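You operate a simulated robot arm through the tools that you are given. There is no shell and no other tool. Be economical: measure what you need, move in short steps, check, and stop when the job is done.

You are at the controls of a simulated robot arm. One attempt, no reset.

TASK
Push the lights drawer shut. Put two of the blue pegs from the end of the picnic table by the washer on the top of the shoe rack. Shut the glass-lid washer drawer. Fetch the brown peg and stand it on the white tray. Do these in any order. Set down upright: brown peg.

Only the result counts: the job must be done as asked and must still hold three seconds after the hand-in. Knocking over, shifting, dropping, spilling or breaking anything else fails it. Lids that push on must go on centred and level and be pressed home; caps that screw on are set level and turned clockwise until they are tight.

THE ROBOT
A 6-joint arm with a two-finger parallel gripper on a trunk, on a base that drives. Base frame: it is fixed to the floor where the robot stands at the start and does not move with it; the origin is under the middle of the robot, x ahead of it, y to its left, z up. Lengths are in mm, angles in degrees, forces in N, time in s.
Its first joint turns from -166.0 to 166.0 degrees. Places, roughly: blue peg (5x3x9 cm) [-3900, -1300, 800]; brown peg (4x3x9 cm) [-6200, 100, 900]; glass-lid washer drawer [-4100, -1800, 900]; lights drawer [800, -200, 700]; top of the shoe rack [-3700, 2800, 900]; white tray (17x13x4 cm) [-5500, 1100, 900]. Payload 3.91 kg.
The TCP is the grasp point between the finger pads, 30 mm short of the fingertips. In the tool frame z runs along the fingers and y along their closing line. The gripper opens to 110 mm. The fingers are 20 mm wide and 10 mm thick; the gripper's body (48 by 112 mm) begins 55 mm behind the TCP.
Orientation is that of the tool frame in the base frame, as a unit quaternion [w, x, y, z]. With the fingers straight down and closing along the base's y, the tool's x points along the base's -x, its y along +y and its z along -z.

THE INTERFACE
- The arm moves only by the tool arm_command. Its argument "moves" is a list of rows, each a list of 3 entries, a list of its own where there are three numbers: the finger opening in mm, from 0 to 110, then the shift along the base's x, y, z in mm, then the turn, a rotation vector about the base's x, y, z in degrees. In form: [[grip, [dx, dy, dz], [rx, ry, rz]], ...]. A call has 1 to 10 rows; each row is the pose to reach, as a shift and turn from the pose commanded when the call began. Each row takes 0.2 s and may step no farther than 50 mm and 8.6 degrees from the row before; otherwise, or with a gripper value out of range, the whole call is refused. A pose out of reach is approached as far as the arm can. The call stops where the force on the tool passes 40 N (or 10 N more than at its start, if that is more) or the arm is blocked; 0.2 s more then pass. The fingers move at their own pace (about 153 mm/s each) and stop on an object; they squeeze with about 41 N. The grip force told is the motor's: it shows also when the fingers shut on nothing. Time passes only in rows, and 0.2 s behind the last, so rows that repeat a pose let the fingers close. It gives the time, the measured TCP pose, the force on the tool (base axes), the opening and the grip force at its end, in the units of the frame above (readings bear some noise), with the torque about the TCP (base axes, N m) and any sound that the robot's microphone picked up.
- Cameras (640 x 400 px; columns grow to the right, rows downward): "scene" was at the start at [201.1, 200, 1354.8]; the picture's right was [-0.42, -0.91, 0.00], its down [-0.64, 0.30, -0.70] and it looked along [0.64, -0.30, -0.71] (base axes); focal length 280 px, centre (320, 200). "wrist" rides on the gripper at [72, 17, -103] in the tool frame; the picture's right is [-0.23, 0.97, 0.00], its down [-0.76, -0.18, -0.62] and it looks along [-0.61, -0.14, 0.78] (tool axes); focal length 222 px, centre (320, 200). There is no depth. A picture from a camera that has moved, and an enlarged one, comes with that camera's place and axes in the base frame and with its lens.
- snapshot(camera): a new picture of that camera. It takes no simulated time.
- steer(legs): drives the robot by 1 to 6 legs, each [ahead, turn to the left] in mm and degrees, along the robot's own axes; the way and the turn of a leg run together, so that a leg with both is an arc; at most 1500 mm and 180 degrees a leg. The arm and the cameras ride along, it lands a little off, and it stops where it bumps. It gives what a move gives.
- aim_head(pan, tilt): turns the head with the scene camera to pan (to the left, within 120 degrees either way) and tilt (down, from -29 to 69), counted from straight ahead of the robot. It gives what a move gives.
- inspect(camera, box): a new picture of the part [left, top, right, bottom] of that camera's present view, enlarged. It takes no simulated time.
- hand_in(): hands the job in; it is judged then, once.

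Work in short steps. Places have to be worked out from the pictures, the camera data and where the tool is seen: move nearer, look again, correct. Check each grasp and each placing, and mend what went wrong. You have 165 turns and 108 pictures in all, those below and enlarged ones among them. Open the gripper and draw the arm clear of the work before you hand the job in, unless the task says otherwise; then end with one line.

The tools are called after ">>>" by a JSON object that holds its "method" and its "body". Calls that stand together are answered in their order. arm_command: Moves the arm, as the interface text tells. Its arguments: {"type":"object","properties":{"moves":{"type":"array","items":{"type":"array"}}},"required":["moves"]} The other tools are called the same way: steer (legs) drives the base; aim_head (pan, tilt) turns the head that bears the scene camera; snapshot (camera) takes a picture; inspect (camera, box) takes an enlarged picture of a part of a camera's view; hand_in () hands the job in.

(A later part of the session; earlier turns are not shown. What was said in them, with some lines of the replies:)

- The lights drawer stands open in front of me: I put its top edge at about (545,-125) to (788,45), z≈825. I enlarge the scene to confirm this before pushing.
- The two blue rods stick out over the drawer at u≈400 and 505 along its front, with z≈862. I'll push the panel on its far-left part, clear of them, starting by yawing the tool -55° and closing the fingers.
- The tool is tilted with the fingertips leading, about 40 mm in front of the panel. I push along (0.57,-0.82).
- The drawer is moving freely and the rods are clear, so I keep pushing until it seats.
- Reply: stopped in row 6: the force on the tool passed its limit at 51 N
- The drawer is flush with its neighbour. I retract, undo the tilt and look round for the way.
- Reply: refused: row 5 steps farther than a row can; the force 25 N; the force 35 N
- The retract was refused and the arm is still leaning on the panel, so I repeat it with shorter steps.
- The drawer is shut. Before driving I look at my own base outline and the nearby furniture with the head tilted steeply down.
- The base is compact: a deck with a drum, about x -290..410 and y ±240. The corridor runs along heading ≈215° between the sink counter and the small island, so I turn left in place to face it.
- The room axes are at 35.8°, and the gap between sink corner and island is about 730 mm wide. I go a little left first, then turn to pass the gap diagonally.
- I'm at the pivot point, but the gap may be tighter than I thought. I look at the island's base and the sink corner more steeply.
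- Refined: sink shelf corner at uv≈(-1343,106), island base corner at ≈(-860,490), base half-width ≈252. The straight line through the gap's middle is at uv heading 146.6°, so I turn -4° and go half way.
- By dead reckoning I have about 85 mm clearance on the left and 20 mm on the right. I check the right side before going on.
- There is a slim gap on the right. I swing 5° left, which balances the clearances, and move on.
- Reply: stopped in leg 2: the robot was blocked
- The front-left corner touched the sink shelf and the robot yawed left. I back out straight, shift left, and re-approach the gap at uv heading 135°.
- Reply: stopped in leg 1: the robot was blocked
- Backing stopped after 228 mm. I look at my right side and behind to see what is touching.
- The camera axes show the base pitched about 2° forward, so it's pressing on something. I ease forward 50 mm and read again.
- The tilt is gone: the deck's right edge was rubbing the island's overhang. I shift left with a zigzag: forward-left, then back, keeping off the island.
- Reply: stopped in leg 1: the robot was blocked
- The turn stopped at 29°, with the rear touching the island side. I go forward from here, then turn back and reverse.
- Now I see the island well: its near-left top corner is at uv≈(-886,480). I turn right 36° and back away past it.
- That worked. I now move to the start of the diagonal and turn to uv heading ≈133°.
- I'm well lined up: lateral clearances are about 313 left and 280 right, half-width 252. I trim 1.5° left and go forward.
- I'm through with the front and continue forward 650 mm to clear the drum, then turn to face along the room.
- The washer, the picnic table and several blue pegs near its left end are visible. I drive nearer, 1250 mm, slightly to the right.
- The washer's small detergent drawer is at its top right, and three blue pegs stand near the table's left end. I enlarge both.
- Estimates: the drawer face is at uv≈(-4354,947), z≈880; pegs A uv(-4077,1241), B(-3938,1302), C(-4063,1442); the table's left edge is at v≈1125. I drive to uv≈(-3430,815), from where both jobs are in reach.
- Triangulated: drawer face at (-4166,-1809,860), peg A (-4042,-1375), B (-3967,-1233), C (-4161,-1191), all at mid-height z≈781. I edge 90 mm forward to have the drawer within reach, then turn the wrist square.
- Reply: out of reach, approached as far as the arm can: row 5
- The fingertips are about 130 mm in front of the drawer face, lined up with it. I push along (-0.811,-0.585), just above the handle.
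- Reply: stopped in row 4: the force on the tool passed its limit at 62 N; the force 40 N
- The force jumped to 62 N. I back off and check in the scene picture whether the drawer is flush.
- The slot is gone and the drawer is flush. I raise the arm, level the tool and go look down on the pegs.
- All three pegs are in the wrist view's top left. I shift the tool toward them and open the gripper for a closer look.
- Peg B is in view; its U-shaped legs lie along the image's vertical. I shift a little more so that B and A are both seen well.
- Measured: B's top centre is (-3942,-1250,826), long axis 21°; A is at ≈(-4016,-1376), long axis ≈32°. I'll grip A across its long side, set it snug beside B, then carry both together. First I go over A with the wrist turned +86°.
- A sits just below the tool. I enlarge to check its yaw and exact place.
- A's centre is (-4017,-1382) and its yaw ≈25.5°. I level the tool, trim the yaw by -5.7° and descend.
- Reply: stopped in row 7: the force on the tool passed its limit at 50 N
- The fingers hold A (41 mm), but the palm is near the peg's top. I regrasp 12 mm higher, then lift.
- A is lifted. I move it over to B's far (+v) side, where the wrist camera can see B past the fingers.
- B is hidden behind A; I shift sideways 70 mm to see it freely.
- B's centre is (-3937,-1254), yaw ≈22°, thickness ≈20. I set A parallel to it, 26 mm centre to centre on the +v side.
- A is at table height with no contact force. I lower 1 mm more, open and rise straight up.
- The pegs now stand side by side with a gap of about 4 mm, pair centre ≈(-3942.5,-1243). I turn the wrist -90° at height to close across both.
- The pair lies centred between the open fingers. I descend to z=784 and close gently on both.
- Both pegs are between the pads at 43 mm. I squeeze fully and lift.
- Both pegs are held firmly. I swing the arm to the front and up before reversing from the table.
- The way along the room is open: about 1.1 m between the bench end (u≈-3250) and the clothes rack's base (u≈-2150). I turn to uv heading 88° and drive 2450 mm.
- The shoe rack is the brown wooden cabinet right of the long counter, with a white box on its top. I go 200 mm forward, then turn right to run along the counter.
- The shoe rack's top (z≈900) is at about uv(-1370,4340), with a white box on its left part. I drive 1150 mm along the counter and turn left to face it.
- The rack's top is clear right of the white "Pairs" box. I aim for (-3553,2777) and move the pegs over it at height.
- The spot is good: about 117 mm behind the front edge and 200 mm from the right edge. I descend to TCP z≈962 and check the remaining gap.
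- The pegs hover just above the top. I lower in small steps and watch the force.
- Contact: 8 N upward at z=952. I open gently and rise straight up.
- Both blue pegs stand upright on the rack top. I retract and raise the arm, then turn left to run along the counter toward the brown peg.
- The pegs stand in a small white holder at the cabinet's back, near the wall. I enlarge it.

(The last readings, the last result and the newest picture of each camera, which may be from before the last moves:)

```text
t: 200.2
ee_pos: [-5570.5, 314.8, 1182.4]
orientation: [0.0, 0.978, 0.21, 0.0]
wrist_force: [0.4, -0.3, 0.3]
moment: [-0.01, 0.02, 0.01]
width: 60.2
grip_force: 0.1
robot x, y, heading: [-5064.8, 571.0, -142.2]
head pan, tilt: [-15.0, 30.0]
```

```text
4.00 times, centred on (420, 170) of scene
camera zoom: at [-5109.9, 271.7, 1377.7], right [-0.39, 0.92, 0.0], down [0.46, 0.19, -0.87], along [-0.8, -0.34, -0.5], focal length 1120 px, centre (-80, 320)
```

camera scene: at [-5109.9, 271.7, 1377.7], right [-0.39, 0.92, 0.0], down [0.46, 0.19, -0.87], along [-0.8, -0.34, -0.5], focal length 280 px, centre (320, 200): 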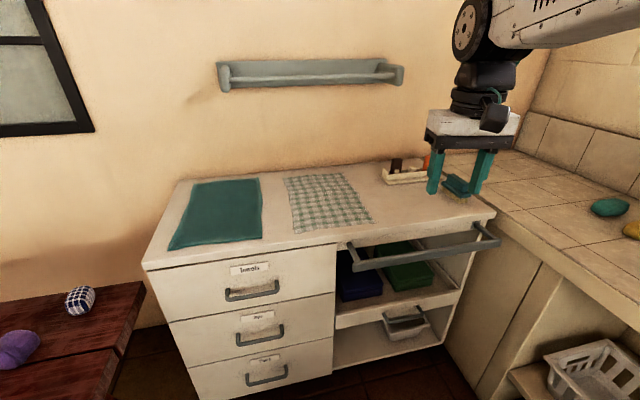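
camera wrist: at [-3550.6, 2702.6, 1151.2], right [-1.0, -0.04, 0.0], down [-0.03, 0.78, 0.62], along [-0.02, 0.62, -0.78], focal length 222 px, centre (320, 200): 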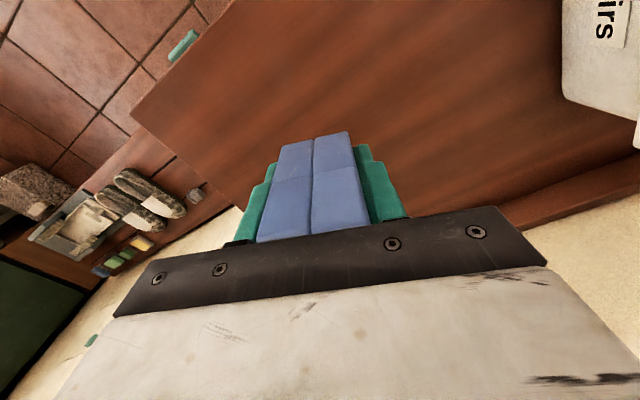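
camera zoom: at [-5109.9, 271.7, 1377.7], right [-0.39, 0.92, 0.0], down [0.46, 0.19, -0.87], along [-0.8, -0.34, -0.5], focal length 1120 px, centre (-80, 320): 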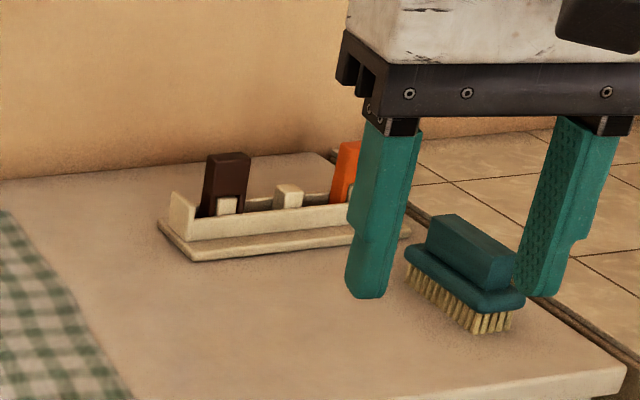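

The brown peg stands in the white holder at about uv(-4990,3770). I drive nearer, to uv≈(-4100,3560), keeping off the bar that sticks out of the cabinet front.

>>> {"method": "steer", "body": {"legs": [[0, -24], [352, 0], [0, 23]]}}

>>> {"method": "aim_head", "body": {"pan": -20, "tilt": 35}}

>>> {"method": "snapshot", "body": {"camera": "scene"}}

>>> {"method": "snapshot", "body": {"camera": "wrist"}}

```text
t: 204.9
ee_pos: [-5917.8, 244.9, 1182.5]
orientation: [0.0, 0.98, 0.198, 0.0]
wrist_force: [-0.4, 0.1, -0.3]
moment: [-0.02, 0.01, 0.01]
width: 60.2
grip_force: 0.1
robot x, y, heading: [-5407.9, 484.2, -143.5]
head pan, tilt: [-15.0, 30.0]
```

```text
t: 205.6
ee_pos: [-5918.2, 244.6, 1182.6]
orientation: [0.0, 0.98, 0.197, 0.001]
wrist_force: [-0.4, 0.1, 0.1]
moment: [0.0, 0.0, -0.01]
width: 60.0
grip_force: 0.0
robot x, y, heading: [-5408.1, 489.3, -143.6]
head pan, tilt: [-20.0, 35.0]
```

```text
42 pictures are left
camera scene: at [-5458.7, 197.4, 1370.0], right [-0.28, 0.96, 0.0], down [0.55, 0.16, -0.82], along [-0.79, -0.23, -0.57], focal length 280 px, centre (320, 200)
```

scene: 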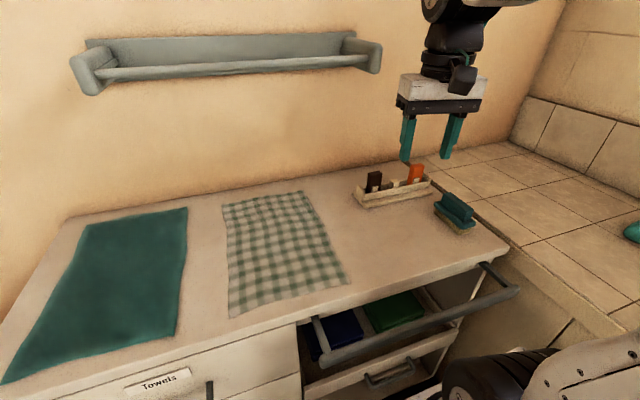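

```text
41 pictures are left
camera wrist: at [-5843.7, 256.7, 1285.4], right [0.17, -0.99, 0.0], down [-0.77, -0.13, 0.62], along [-0.61, -0.1, -0.78], focal length 222 px, centre (320, 200)
```

wrist: 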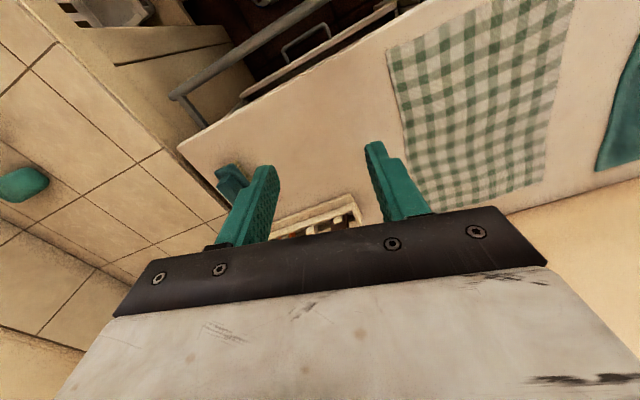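

Brown peg top triangulated at (-6252,145,937). I move the hand above and just short of it for a wrist view.

>>> {"method": "arm_command", "body": {"moves": [[60, [-40, -11, -5], [0, 0, 0]], [60, [-80, -21, -20], [0, 0, 0]], [60, [-120, -32, -40], [0, 0, 0]], [60, [-160, -43, -60], [0, 0, 0]], [60, [-200, -53, -80], [0, 0, 0]], [60, [-240, -64, -100], [0, 0, 0]], [60, [-282, -75, -122], [0, 0, 0]], [60, [-282, -75, -122], [0, 0, 0]]]}}

>>> {"method": "inspect", "body": {"camera": "wrist", "box": [200, 60, 440, 240]}}

```text
t: 207.4
ee_pos: [-6201.1, 169.6, 1059.7]
orientation: [0.001, 0.98, 0.198, 0.0]
wrist_force: [0.2, -0.5, 0.0]
moment: [0.02, -0.01, 0.0]
width: 59.9
grip_force: 0.0
robot x, y, heading: [-5406.7, 491.1, -143.3]
head pan, tilt: [-20.0, 35.0]
```

```text
2.22 times, centred on (320, 150) of wrist
camera zoom: at [-6126.0, 180.8, 1162.9], right [0.17, -0.99, 0.0], down [-0.77, -0.13, 0.62], along [-0.61, -0.1, -0.78], focal length 494 px, centre (320, 311)
```

zoom: 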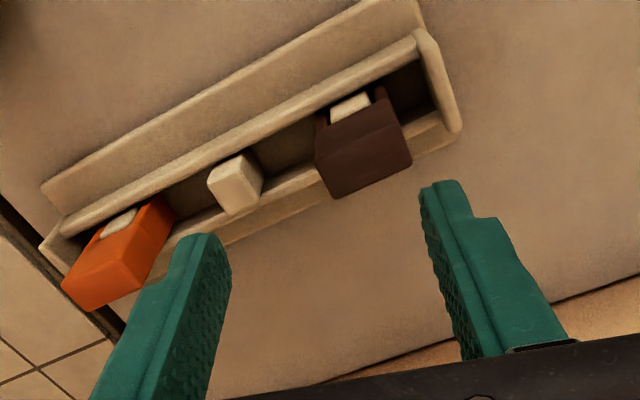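

The brown peg straddles a white post of the holder, its upper ~40 mm clear. I go above it, yaw +9° to match its long axis, and look again.

>>> {"method": "arm_command", "body": {"moves": [[60, [-5, -10, -15], [0, 0, 4]], [60, [-10, -20, -30], [0, 0, 9]], [60, [-13, -26, -50], [0, 0, 9]], [60, [-13, -26, -50], [0, 0, 9]]]}}

>>> {"method": "inspect", "body": {"camera": "wrist", "box": [220, 40, 420, 200]}}

>>> {"method": "inspect", "body": {"camera": "scene", "box": [320, 100, 480, 220]}}

```text
t: 208.4
ee_pos: [-6213.6, 142.1, 1010.0]
orientation: [0.0, 0.962, 0.274, 0.0]
wrist_force: [0.1, 0.4, -0.6]
moment: [-0.01, 0.0, -0.02]
width: 59.9
grip_force: 0.0
robot x, y, heading: [-5410.8, 490.3, -143.4]
head pan, tilt: [-20.0, 35.0]
```

```text
2.50 times, centred on (320, 120) of wrist
camera zoom: at [-6141.7, 165.6, 1113.2], right [0.32, -0.95, 0.0], down [-0.74, -0.25, 0.62], along [-0.59, -0.2, -0.78], focal length 555 px, centre (320, 400)
```

zoom: 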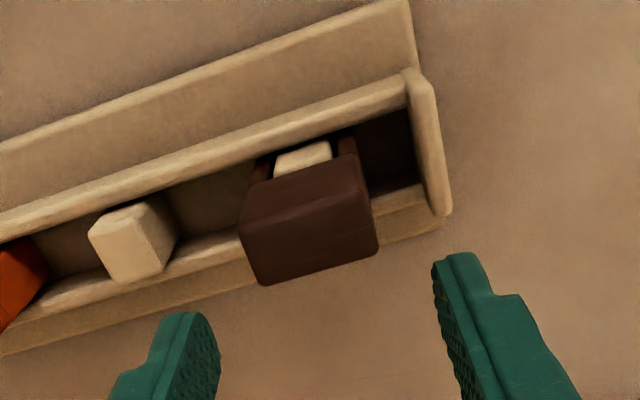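

```text
3.33 times, centred on (400, 160) of scene
camera zoom: at [-5458.7, 197.5, 1370.0], right [-0.28, 0.96, 0.0], down [0.55, 0.16, -0.82], along [-0.79, -0.23, -0.57], focal length 933 px, centre (53, 333)
```

zoom: 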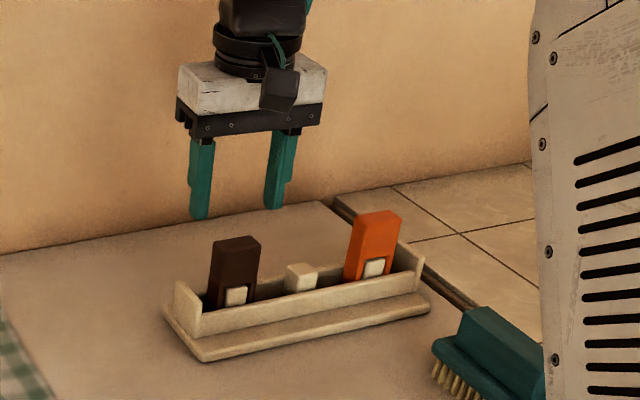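

Refined: the peg's top centre is (-6209,145.5), z≈945, yaw ≈125°. I correct by (5,3.5) mm and 3°, descend to z=934 and close.

>>> {"method": "arm_command", "body": {"moves": [[60, [5, 3.5, -25], [0, 0, 3]], [60, [5, 3.5, -50], [0, 0, 3]], [60, [5, 3.5, -66], [0, 0, 3]], [60, [5, 3.5, -76], [0, 0, 3]], [60, [5, 3.5, -76], [0, 0, 3]], [48, [5, 3.5, -76], [0, 0, 3]], [40, [5, 3.5, -76], [0, 0, 3]], [30, [5, 3.5, -76], [0, 0, 3]], [10, [5, 3.5, -76], [0, 0, 3]]]}}

>>> {"method": "snapshot", "body": {"camera": "wrist"}}

```text
t: 210.4
ee_pos: [-6206.6, 146.3, 932.5]
orientation: [0.0, 0.954, 0.299, 0.0]
wrist_force: [0.5, -0.1, 0.4]
moment: [0.01, 0.01, 0.01]
width: 38.9
grip_force: 40.9
robot x, y, heading: [-5408.7, 489.9, -143.6]
head pan, tilt: [-20.0, 35.0]
```

```text
37 pictures are left
camera wrist: at [-6137.8, 174.3, 1036.5], right [0.37, -0.93, 0.0], down [-0.73, -0.29, 0.62], along [-0.58, -0.23, -0.78], focal length 222 px, centre (320, 200)
```

wrist: 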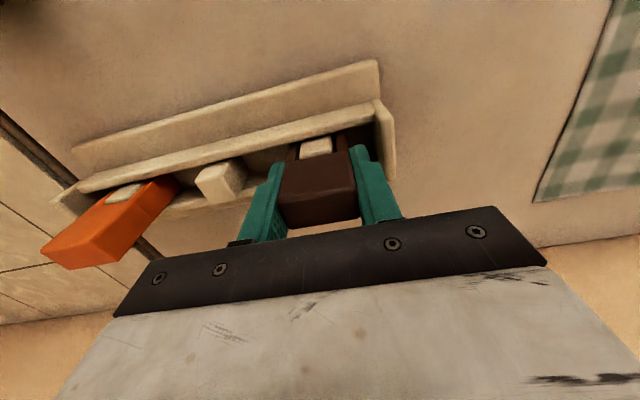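

Gripped at 39 mm. I lift straight up slowly out of the holder.

>>> {"method": "arm_command", "body": {"moves": [[10, [0, 0, 8], [0, 0, 0]], [10, [0, 0, 18], [0, 0, 0]], [10, [0, 0, 30], [0, 0, 0]], [10, [0, 0, 45], [0, 0, 0]], [10, [0, 0, 65], [0, 0, 0]], [10, [0, 0, 90], [0, 0, 0]], [10, [0, 0, 120], [0, 0, 0]], [10, [0, 0, 160], [0, 0, 0]], [10, [0, 0, 200], [0, 0, 0]]]}}

>>> {"method": "snapshot", "body": {"camera": "wrist"}}

>>> {"method": "aim_head", "body": {"pan": -70, "tilt": 35}}

>>> {"method": "snapshot", "body": {"camera": "scene"}}

```text
t: 212.4
ee_pos: [-6209.1, 145.4, 1135.9]
orientation: [0.0, 0.954, 0.3, 0.0]
wrist_force: [-0.7, 0.3, -0.8]
moment: [-0.03, -0.02, 0.02]
width: 39.1
grip_force: 40.9
robot x, y, heading: [-5405.9, 490.0, -143.6]
head pan, tilt: [-20.0, 35.0]
```

```text
36 pictures are left
camera wrist: at [-6138.1, 172.0, 1238.0], right [0.37, -0.93, 0.0], down [-0.73, -0.29, 0.62], along [-0.58, -0.23, -0.78], focal length 222 px, centre (320, 200)
```

wrist: 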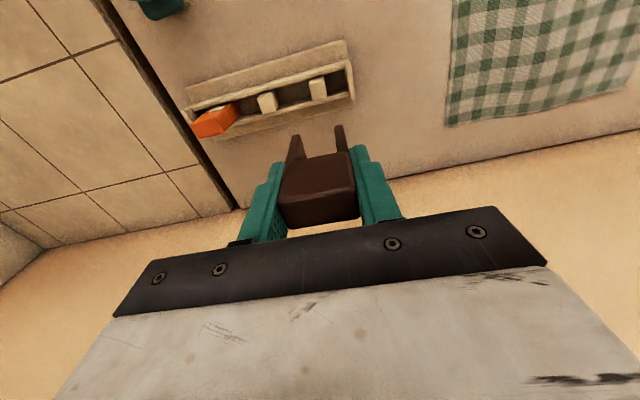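

```text
t: 213.6
ee_pos: [-6208.5, 147.6, 1133.4]
orientation: [0.001, 0.954, 0.299, 0.0]
wrist_force: [0.5, 0.3, 0.1]
moment: [-0.05, 0.0, -0.01]
width: 39.1
grip_force: 41.1
robot x, y, heading: [-5404.9, 488.2, -143.4]
head pan, tilt: [-70.0, 35.0]
```

```text
35 pictures are left
camera scene: at [-5447.9, 271.0, 1370.0], right [0.55, 0.83, 0.0], down [0.48, -0.32, -0.82], along [-0.68, 0.45, -0.57], focal length 280 px, centre (320, 200)
```

scene: 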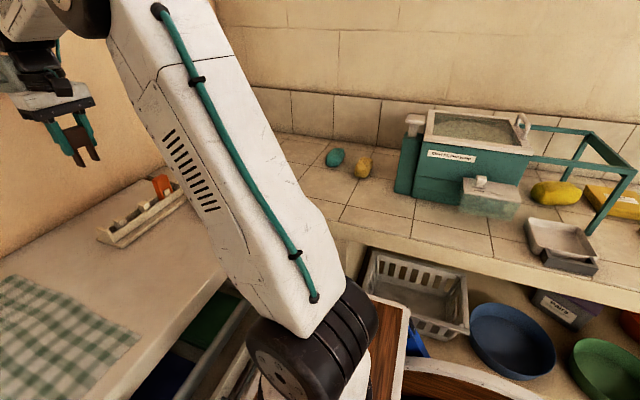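

The peg is out. The white tray on the counter is at around pixel (562,245); I enlarge it.

>>> {"method": "inspect", "body": {"camera": "scene", "box": [490, 180, 640, 290]}}

```text
3.64 times, centred on (565, 235) of scene
camera zoom: at [-5447.9, 271.0, 1370.0], right [0.55, 0.83, 0.0], down [0.48, -0.32, -0.82], along [-0.68, 0.45, -0.57], focal length 1018 px, centre (-571, 73)
```

zoom: 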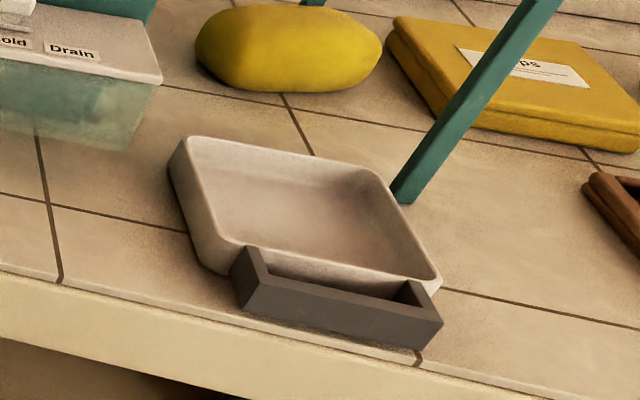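

The tray is empty, at about (-5549,1062) on the counter, with a grey trough before it. I draw the arm in and up first, then back away and turn to face the counter.

>>> {"method": "arm_command", "body": {"moves": [[10, [37, 16, 10], [0, 0, 0]], [10, [74, 31, 20], [0, 0, 0]], [10, [111, 47, 30], [0, 0, 0]], [10, [148, 63, 40], [0, 0, 0]], [10, [185, 79, 50], [0, 0, 0]], [10, [222, 94, 55], [0, 0, 0]], [10, [259, 110, 60], [0, 0, 0]]]}}

>>> {"method": "steer", "body": {"legs": [[0, -20], [-450, 0], [0, -69]]}}

>>> {"method": "aim_head", "body": {"pan": 10, "tilt": 40}}

>>> {"method": "snapshot", "body": {"camera": "scene"}}

```text
t: 215.2
ee_pos: [-5950.8, 257.6, 1193.0]
orientation: [0.0, 0.954, 0.3, 0.0]
wrist_force: [-0.5, -0.9, -0.2]
moment: [0.02, -0.07, 0.01]
width: 39.2
grip_force: 40.6
robot x, y, heading: [-5405.2, 485.5, -143.2]
head pan, tilt: [-70.0, 35.0]
```

```text
t: 221.9
ee_pos: [-5220.2, 1156.0, 1194.6]
orientation: [0.0, 0.889, -0.457, 0.0]
wrist_force: [0.0, 0.1, -1.2]
moment: [-0.01, 0.01, 0.01]
width: 39.0
grip_force: 40.6
robot x, y, heading: [-4977.4, 614.8, 127.6]
head pan, tilt: [-70.0, 35.0]
```

```text
t: 223.5
ee_pos: [-5220.4, 1155.2, 1194.2]
orientation: [0.0, 0.889, -0.457, 0.0]
wrist_force: [-0.4, -0.3, -1.2]
moment: [-0.03, 0.02, 0.02]
width: 39.2
grip_force: 41.4
robot x, y, heading: [-4981.2, 615.0, 127.4]
head pan, tilt: [10.0, 40.0]
```

```text
33 pictures are left
camera scene: at [-5311.0, 633.4, 1362.4], right [0.68, 0.74, 0.0], down [0.47, -0.44, -0.77], along [-0.56, 0.52, -0.64], focal length 280 px, centre (320, 200)
```

scene: 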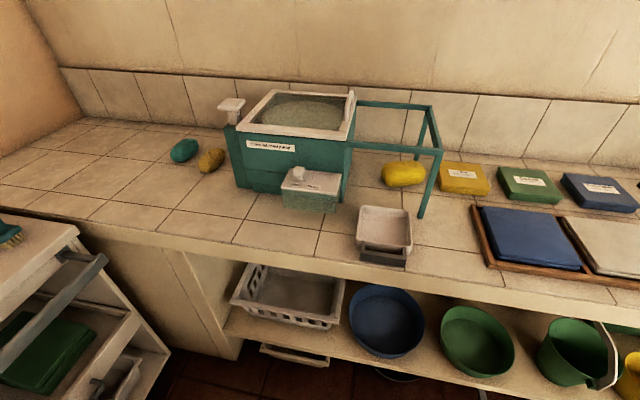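

Triangulated tray floor centre: (-5550,1074,879). The teal frame's bar runs ~66 mm behind it at z≈1066, so I place the peg slightly forward of centre, at (-5540,1058), with the closing line along u.

>>> {"method": "arm_command", "body": {"moves": [[10, [-40, -12, 0], [0, 0, 0]], [10, [-80, -24, 0], [0, 0, 0]], [10, [-120, -36, 0], [0, 0, 0]], [10, [-160, -48, 0], [0, 0, 0]], [10, [-200, -61, 0], [0, 0, 0]], [10, [-240, -73, 0], [0, 0, 0]], [10, [-280, -85, 0], [0, 0, 0]], [10, [-320, -97, 0], [0, 0, 0]], [10, [-320, -97, -30], [0, 0, 0]], [10, [-320, -97, -30], [0, 0, 0]]]}}

>>> {"method": "snapshot", "body": {"camera": "wrist"}}

>>> {"method": "snapshot", "body": {"camera": "scene"}}

```text
t: 225.7
ee_pos: [-5540.5, 1058.7, 1164.4]
orientation: [0.0, 0.89, -0.457, 0.0]
wrist_force: [-0.4, -0.9, -1.1]
moment: [-0.02, 0.0, 0.02]
width: 39.1
grip_force: 40.8
robot x, y, heading: [-4980.6, 613.8, 127.4]
head pan, tilt: [10.0, 40.0]
```

```text
32 pictures are left
camera wrist: at [-5511.7, 989.4, 1267.7], right [-0.92, -0.38, 0.0], down [-0.3, 0.72, 0.62], along [-0.24, 0.58, -0.78], focal length 222 px, centre (320, 200)
```

wrist: 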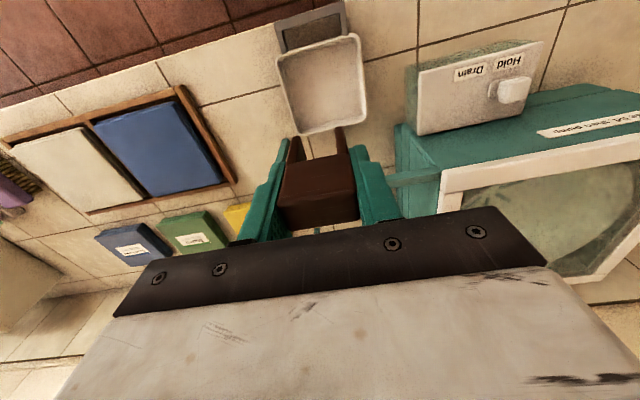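

```text
31 pictures are left
camera scene: at [-5311.0, 633.3, 1362.4], right [0.68, 0.74, 0.0], down [0.47, -0.44, -0.77], along [-0.56, 0.52, -0.64], focal length 280 px, centre (320, 200)
```

scene: 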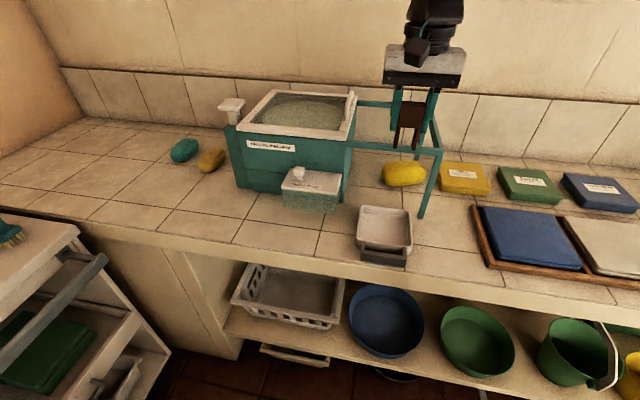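

The tray rim centre from the wrist view is (-5547,1063), consistent. The frame bar is about 75 mm behind the tool axis, clear of the 24 mm half-thickness. I descend to z≈975.

>>> {"method": "arm_command", "body": {"moves": [[10, [-4, 0, -40], [0, 0, 0]], [10, [-4, 0, -80], [0, 0, 0]], [10, [-4, 0, -120], [0, 0, 0]], [10, [-4, 0, -150], [0, 0, 0]], [10, [-4, 0, -175], [0, 0, 0]], [10, [-4, 0, -189], [0, 0, 0]], [10, [-4, 0, -189], [0, 0, 0]]]}}

>>> {"method": "inspect", "body": {"camera": "scene", "box": [320, 150, 460, 270]}}

```text
t: 227.3
ee_pos: [-5543.6, 1058.6, 974.4]
orientation: [0.001, 0.889, -0.457, 0.0]
wrist_force: [0.1, -0.4, -0.8]
moment: [0.03, 0.02, 0.01]
width: 39.0
grip_force: 40.6
robot x, y, heading: [-4982.0, 616.8, 127.3]
head pan, tilt: [10.0, 40.0]
```

```text
3.33 times, centred on (390, 210) of scene
camera zoom: at [-5311.1, 633.3, 1362.4], right [0.68, 0.74, 0.0], down [0.47, -0.44, -0.77], along [-0.56, 0.52, -0.64], focal length 933 px, centre (87, 167)
```

zoom: 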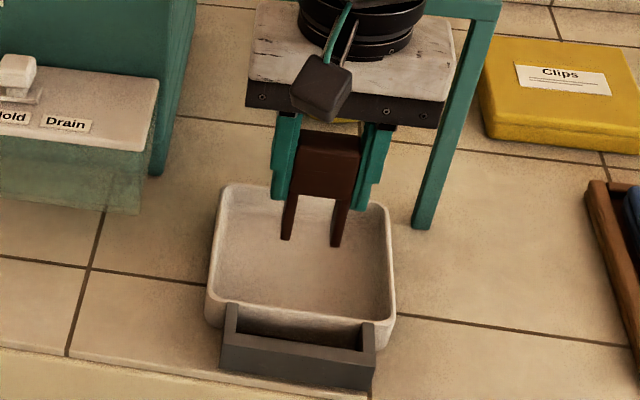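

The legs are inside the tray outline, a little above the floor. I lower in small steps, watching the force.

>>> {"method": "arm_command", "body": {"moves": [[10, [0, 0, -4], [0, 0, 0]], [10, [0, 0, -8], [0, 0, 0]], [10, [0, 0, -8], [0, 0, 0]]]}}

>>> {"method": "arm_command", "body": {"moves": [[10, [0, 0, -3], [0, 0, 0]], [10, [0, 0, -6], [0, 0, 0]], [10, [0, 0, -6], [0, 0, 0]]]}}

>>> {"method": "inspect", "body": {"camera": "scene", "box": [320, 150, 460, 270]}}

```text
t: 228.1
ee_pos: [-5542.2, 1057.7, 967.3]
orientation: [0.001, 0.889, -0.457, 0.0]
wrist_force: [0.9, -0.2, -0.6]
moment: [0.03, -0.02, -0.01]
width: 39.1
grip_force: 41.2
robot x, y, heading: [-4979.4, 614.8, 127.3]
head pan, tilt: [10.0, 40.0]
```

```text
t: 228.9
ee_pos: [-5544.5, 1057.9, 962.1]
orientation: [0.0, 0.889, -0.457, 0.0]
wrist_force: [-0.7, -0.7, -0.5]
moment: [0.01, -0.01, -0.02]
width: 38.8
grip_force: 40.9
robot x, y, heading: [-4979.7, 616.8, 127.3]
head pan, tilt: [10.0, 40.0]
```

```text
3.33 times, centred on (390, 210) of scene
camera zoom: at [-5311.1, 633.3, 1362.4], right [0.68, 0.74, 0.0], down [0.47, -0.44, -0.77], along [-0.56, 0.52, -0.64], focal length 933 px, centre (87, 167)
```

zoom: 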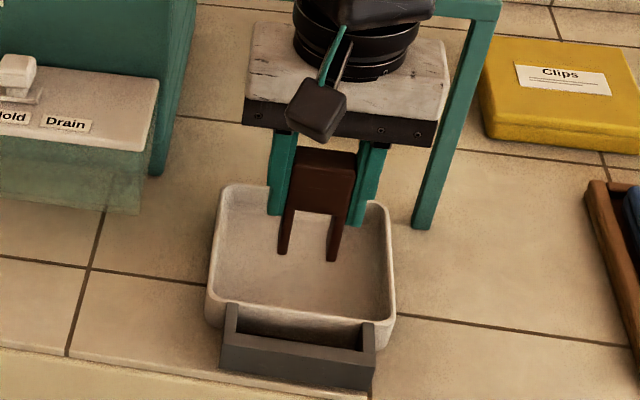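

No contact yet, so I continue in 4 mm steps.

>>> {"method": "arm_command", "body": {"moves": [[10, [0, 0, -2], [0, 0, 0]], [10, [0, 0, -4], [0, 0, 0]], [10, [0, 0, -4], [0, 0, 0]]]}}

>>> {"method": "arm_command", "body": {"moves": [[10, [0, 0, -2], [0, 0, 0]], [10, [0, 0, -4], [0, 0, 0]], [10, [0, 0, -4], [0, 0, 0]]]}}

```text
t: 229.7
ee_pos: [-5544.5, 1058.5, 958.1]
orientation: [-0.001, 0.889, -0.458, 0.0]
wrist_force: [-0.6, 0.0, 0.1]
moment: [-0.01, 0.01, 0.06]
width: 39.3
grip_force: 41.6
robot x, y, heading: [-4975.9, 618.3, 127.2]
head pan, tilt: [10.0, 40.0]
```

```text
t: 230.5
ee_pos: [-5544.2, 1058.2, 952.9]
orientation: [0.0, 0.89, -0.456, 0.0]
wrist_force: [-0.3, -0.3, -0.5]
moment: [0.01, 0.03, 0.0]
width: 38.6
grip_force: 40.9
robot x, y, heading: [-4983.2, 617.1, 127.4]
head pan, tilt: [10.0, 40.0]
```

Still free, so I keep lowering in small steps.

>>> {"method": "arm_command", "body": {"moves": [[10, [0, 0, -2], [0, 0, 0]], [10, [0, 0, -4], [0, 0, 0]], [10, [0, 0, -4], [0, 0, 0]]]}}

>>> {"method": "inspect", "body": {"camera": "scene", "box": [320, 150, 460, 270]}}

```text
t: 231.3
ee_pos: [-5542.8, 1058.3, 950.1]
orientation: [0.0, 0.889, -0.457, 0.0]
wrist_force: [0.6, 0.4, -0.6]
moment: [0.0, -0.02, 0.0]
width: 39.1
grip_force: 41.1
robot x, y, heading: [-4980.0, 617.1, 127.5]
head pan, tilt: [10.0, 40.0]
```

```text
3.33 times, centred on (390, 210) of scene
camera zoom: at [-5311.1, 633.3, 1362.4], right [0.68, 0.74, 0.0], down [0.47, -0.44, -0.77], along [-0.56, 0.52, -0.64], focal length 933 px, centre (87, 167)
```

zoom: 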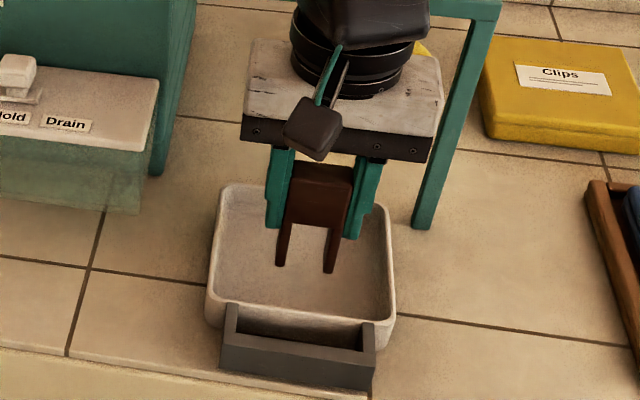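

By projection the legs' ends are at z≈884, a few mm above the floor. I go on.

>>> {"method": "arm_command", "body": {"moves": [[10, [0, 0, -2], [0, 0, 0]], [10, [0, 0, -4], [0, 0, 0]], [10, [0, 0, -4], [0, 0, 0]]]}}

>>> {"method": "arm_command", "body": {"moves": [[10, [0, 0, -2], [0, 0, 0]], [10, [0, 0, -3], [0, 0, 0]], [10, [0, 0, -3], [0, 0, 0]]]}}

```text
t: 232.1
ee_pos: [-5543.0, 1058.3, 945.2]
orientation: [0.0, 0.89, -0.457, 0.0]
wrist_force: [-0.4, -0.2, 0.5]
moment: [-0.05, -0.02, -0.02]
width: 39.0
grip_force: 41.2
robot x, y, heading: [-4981.6, 616.0, 127.3]
head pan, tilt: [10.0, 40.0]
```

```text
t: 232.9
ee_pos: [-5543.7, 1059.5, 942.2]
orientation: [-0.001, 0.89, -0.457, 0.001]
wrist_force: [0.2, -0.2, 0.1]
moment: [-0.01, -0.01, -0.01]
width: 39.1
grip_force: 41.0
robot x, y, heading: [-4981.5, 615.1, 127.4]
head pan, tilt: [10.0, 40.0]
```

Still no contact at z=942. Two more small steps.

>>> {"method": "arm_command", "body": {"moves": [[10, [0, 0, -2], [0, 0, 0]], [10, [0, 0, -3], [0, 0, 0]], [10, [0, 0, -3], [0, 0, 0]]]}}

>>> {"method": "arm_command", "body": {"moves": [[10, [0, 0, -2], [0, 0, 0]], [10, [0, 0, -3], [0, 0, 0]], [10, [0, 0, -3], [0, 0, 0]]]}}

>>> {"method": "inspect", "body": {"camera": "scene", "box": [320, 150, 460, 270]}}

```text
t: 233.7
ee_pos: [-5543.2, 1057.9, 939.2]
orientation: [0.0, 0.89, -0.457, 0.0]
wrist_force: [0.2, -0.2, 0.3]
moment: [-0.04, 0.01, 0.01]
width: 39.4
grip_force: 41.1
robot x, y, heading: [-4977.7, 615.7, 127.8]
head pan, tilt: [10.0, 40.0]
```

```text
t: 234.5
ee_pos: [-5544.9, 1058.1, 935.2]
orientation: [0.0, 0.889, -0.457, 0.0]
wrist_force: [0.0, 0.2, 1.0]
moment: [-0.03, -0.01, 0.02]
width: 38.9
grip_force: 41.1
robot x, y, heading: [-4981.7, 615.4, 127.6]
head pan, tilt: [10.0, 40.0]
```

```text
3.33 times, centred on (390, 210) of scene
camera zoom: at [-5311.1, 633.3, 1362.4], right [0.68, 0.74, 0.0], down [0.47, -0.44, -0.77], along [-0.56, 0.52, -0.64], focal length 933 px, centre (87, 167)
```

zoom: 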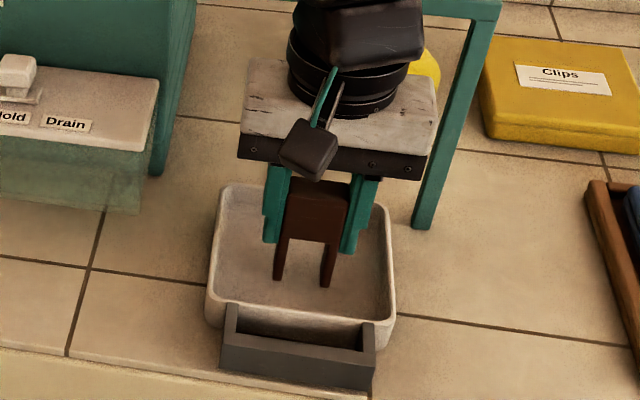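

Nearly there, at about 1 N. I continue in 2-3 mm steps.

>>> {"method": "arm_command", "body": {"moves": [[10, [0, 0, -1.5], [0, 0, 0]], [10, [0, 0, -3], [0, 0, 0]], [10, [0, 0, -3], [0, 0, 0]]]}}

>>> {"method": "arm_command", "body": {"moves": [[10, [0, 0, -1], [0, 0, 0]], [10, [0, 0, -2], [0, 0, 0]], [10, [0, 0, -2], [0, 0, 0]]]}}

```text
t: 235.3
ee_pos: [-5544.7, 1058.3, 931.8]
orientation: [0.001, 0.89, -0.457, 0.0]
wrist_force: [0.1, -0.1, 0.1]
moment: [0.0, 0.0, 0.0]
width: 39.1
grip_force: 41.2
robot x, y, heading: [-4979.8, 614.7, 127.6]
head pan, tilt: [10.0, 40.0]
```

```text
t: 236.1
ee_pos: [-5543.8, 1058.5, 930.8]
orientation: [-0.001, 0.89, -0.457, 0.0]
wrist_force: [0.5, 0.1, -0.2]
moment: [0.02, -0.01, 0.0]
width: 38.9
grip_force: 41.3
robot x, y, heading: [-4977.9, 615.2, 127.6]
head pan, tilt: [10.0, 40.0]
```

>>> {"method": "arm_command", "body": {"moves": [[10, [0, 0, -1.5], [0, 0, 0]], [10, [0, 0, -3], [0, 0, 0]], [10, [0, 0, -3], [0, 0, 0]]]}}

>>> {"method": "arm_command", "body": {"moves": [[10, [0, 0, -1.5], [0, 0, 0]], [10, [0, 0, -3], [0, 0, 0]], [10, [0, 0, -3], [0, 0, 0]]]}}

>>> {"method": "inspect", "body": {"camera": "scene", "box": [340, 180, 430, 260]}}

```text
t: 236.9
ee_pos: [-5544.6, 1058.4, 930.3]
orientation: [0.0, 0.89, -0.457, -0.001]
wrist_force: [3.1, -1.1, 28.9]
moment: [-0.18, -0.21, 0.0]
width: 39.3
grip_force: 41.4
robot x, y, heading: [-4982.0, 615.7, 127.1]
head pan, tilt: [10.0, 40.0]
```

```text
t: 237.7
ee_pos: [-5544.9, 1058.2, 926.9]
orientation: [-0.001, 0.889, -0.458, -0.001]
wrist_force: [-4.8, 2.3, 37.5]
moment: [0.12, 0.26, 0.02]
width: 39.2
grip_force: 40.8
robot x, y, heading: [-4978.1, 618.3, 127.5]
head pan, tilt: [10.0, 40.0]
```

```text
5.00 times, centred on (385, 220) of scene
camera zoom: at [-5310.4, 632.7, 1362.6], right [0.68, 0.74, 0.0], down [0.47, -0.43, -0.77], along [-0.56, 0.52, -0.64], focal length 1400 px, centre (-5, 100)
```

zoom: 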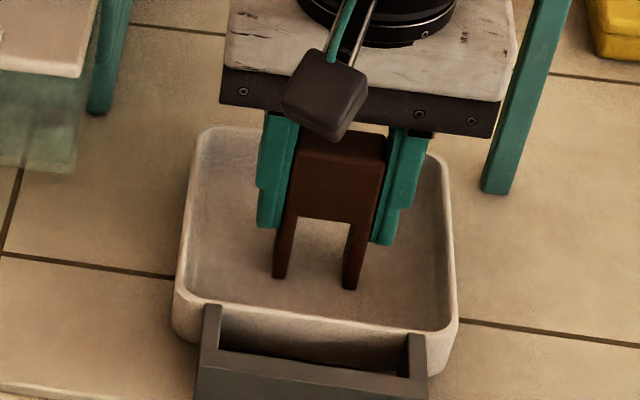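

Contact, pressed to 37 N, which is too much. I ease up 4 mm and read the force before releasing.

>>> {"method": "arm_command", "body": {"moves": [[10, [0, 0, 2], [0, 0, 0]], [10, [0, 0, 3.5], [0, 0, 0]], [10, [0, 0, 3.5], [0, 0, 0]]]}}

```text
t: 238.5
ee_pos: [-5543.3, 1057.7, 928.3]
orientation: [0.0, 0.889, -0.458, 0.002]
wrist_force: [0.2, 0.8, -0.1]
moment: [0.03, -0.02, 0.02]
width: 39.2
grip_force: 41.3
robot x, y, heading: [-4976.8, 613.4, 127.6]
head pan, tilt: [10.0, 40.0]
```

The force is now zero, so the peg is about at floor level. I lower 1 mm and release, then rise.

>>> {"method": "arm_command", "body": {"moves": [[10, [0, 0, -1], [0, 0, 0]], [10, [0, 0, -1], [0, 0, 0]]]}}

>>> {"method": "arm_command", "body": {"moves": [[42, [0, 0, 0], [0, 0, 0]], [48, [0, 0, 0], [0, 0, 0]], [56, [0, 0, 0], [0, 0, 0]], [60, [0, 0, 0], [0, 0, 0]], [60, [0, 0, 0], [0, 0, 0]]]}}

>>> {"method": "inspect", "body": {"camera": "scene", "box": [340, 180, 430, 260]}}

```text
t: 239.1
ee_pos: [-5543.6, 1058.8, 926.9]
orientation: [-0.001, 0.89, -0.457, 0.001]
wrist_force: [-0.2, -0.1, 0.4]
moment: [0.0, 0.0, 0.0]
width: 39.1
grip_force: 40.8
robot x, y, heading: [-4981.5, 615.8, 127.3]
head pan, tilt: [10.0, 40.0]
```

```text
t: 240.3
ee_pos: [-5545.3, 1058.8, 927.6]
orientation: [0.0, 0.889, -0.457, 0.001]
wrist_force: [0.2, 0.4, -0.1]
moment: [0.02, -0.06, -0.01]
width: 60.0
grip_force: 0.0
robot x, y, heading: [-4979.7, 620.0, 127.2]
head pan, tilt: [10.0, 40.0]
```

```text
5.00 times, centred on (385, 220) of scene
camera zoom: at [-5311.1, 633.3, 1362.4], right [0.68, 0.74, 0.0], down [0.47, -0.44, -0.77], along [-0.56, 0.52, -0.64], focal length 1400 px, centre (-5, 100)
```

zoom: 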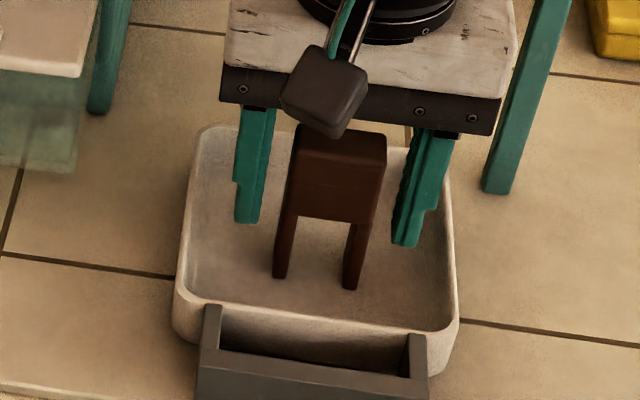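

The peg stands by itself in the tray. I rise straight up and retract the arm.

>>> {"method": "arm_command", "body": {"moves": [[60, [0, 0, 20], [0, 0, 0]], [60, [0, 0, 50], [0, 0, 0]], [60, [0, 0, 90], [0, 0, 0]], [60, [0, 0, 135], [0, 0, 0]], [60, [0, 0, 180], [0, 0, 0]], [60, [0, 0, 225], [0, 0, 0]], [60, [20, -20, 250], [0, 0, 0]], [60, [45, -45, 260], [0, 0, 0]], [60, [70, -70, 260], [0, 0, 0]]]}}

>>> {"method": "steer", "body": {"legs": [[-150, 0]]}}

>>> {"method": "snapshot", "body": {"camera": "scene"}}

>>> {"method": "inspect", "body": {"camera": "scene", "box": [320, 130, 440, 230]}}

```text
t: 242.3
ee_pos: [-5473.1, 991.8, 1189.0]
orientation: [-0.001, 0.89, -0.456, 0.001]
wrist_force: [-0.2, 0.2, 0.2]
moment: [0.02, -0.02, -0.01]
width: 59.8
grip_force: 0.0
robot x, y, heading: [-4983.6, 618.0, 127.6]
head pan, tilt: [10.0, 40.0]
```

```text
t: 243.7
ee_pos: [-5381.4, 870.6, 1188.3]
orientation: [-0.001, 0.89, -0.456, 0.0]
wrist_force: [0.4, -0.2, 0.0]
moment: [-0.01, -0.02, 0.01]
width: 60.2
grip_force: 0.1
robot x, y, heading: [-4888.4, 496.7, 127.7]
head pan, tilt: [10.0, 40.0]
```

```text
24 pictures are left
camera scene: at [-5219.3, 513.0, 1362.4], right [0.68, 0.74, 0.0], down [0.47, -0.43, -0.77], along [-0.56, 0.52, -0.64], focal length 280 px, centre (320, 200)
```

scene: 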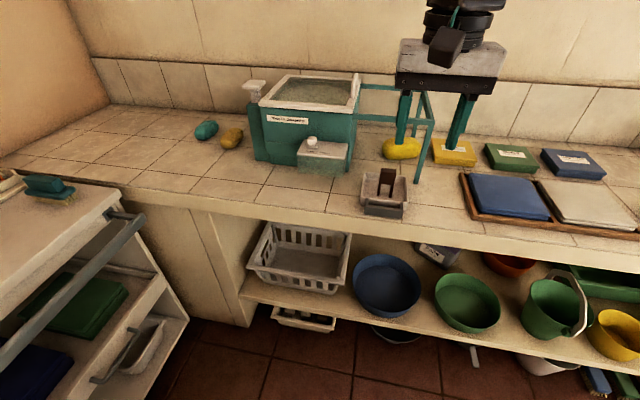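

```text
4.00 times, centred on (380, 180) of scene
camera zoom: at [-5219.3, 513.0, 1362.4], right [0.68, 0.74, 0.0], down [0.47, -0.43, -0.77], along [-0.56, 0.52, -0.64], focal length 1120 px, centre (80, 280)
```

zoom: 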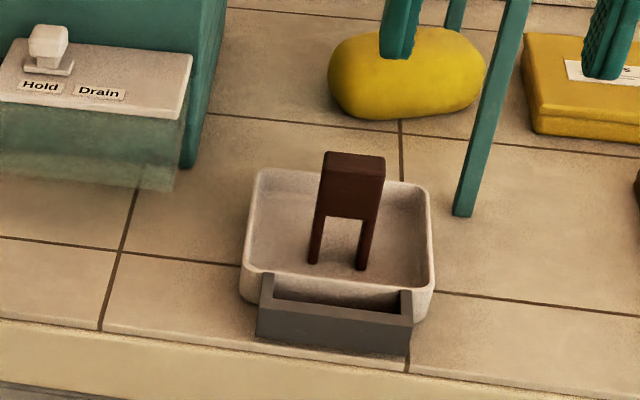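

All four parts are done: the lights drawer and washer drawer were flush when I last saw them, two blue pegs are on the shoe rack, and the brown peg stands upright in the white tray. The arm is clear with the gripper open, so I hand in.

>>> {"method": "hand_in", "body": {}}

```text
The job is handed in.
```

The job is handed in: both drawers are pushed shut, two blue pegs stand on the shoe rack, and the brown peg stands upright on the white tray; while driving, the base bumped the sink-side shelf once and the small island twice, and I saw nothing shifted.
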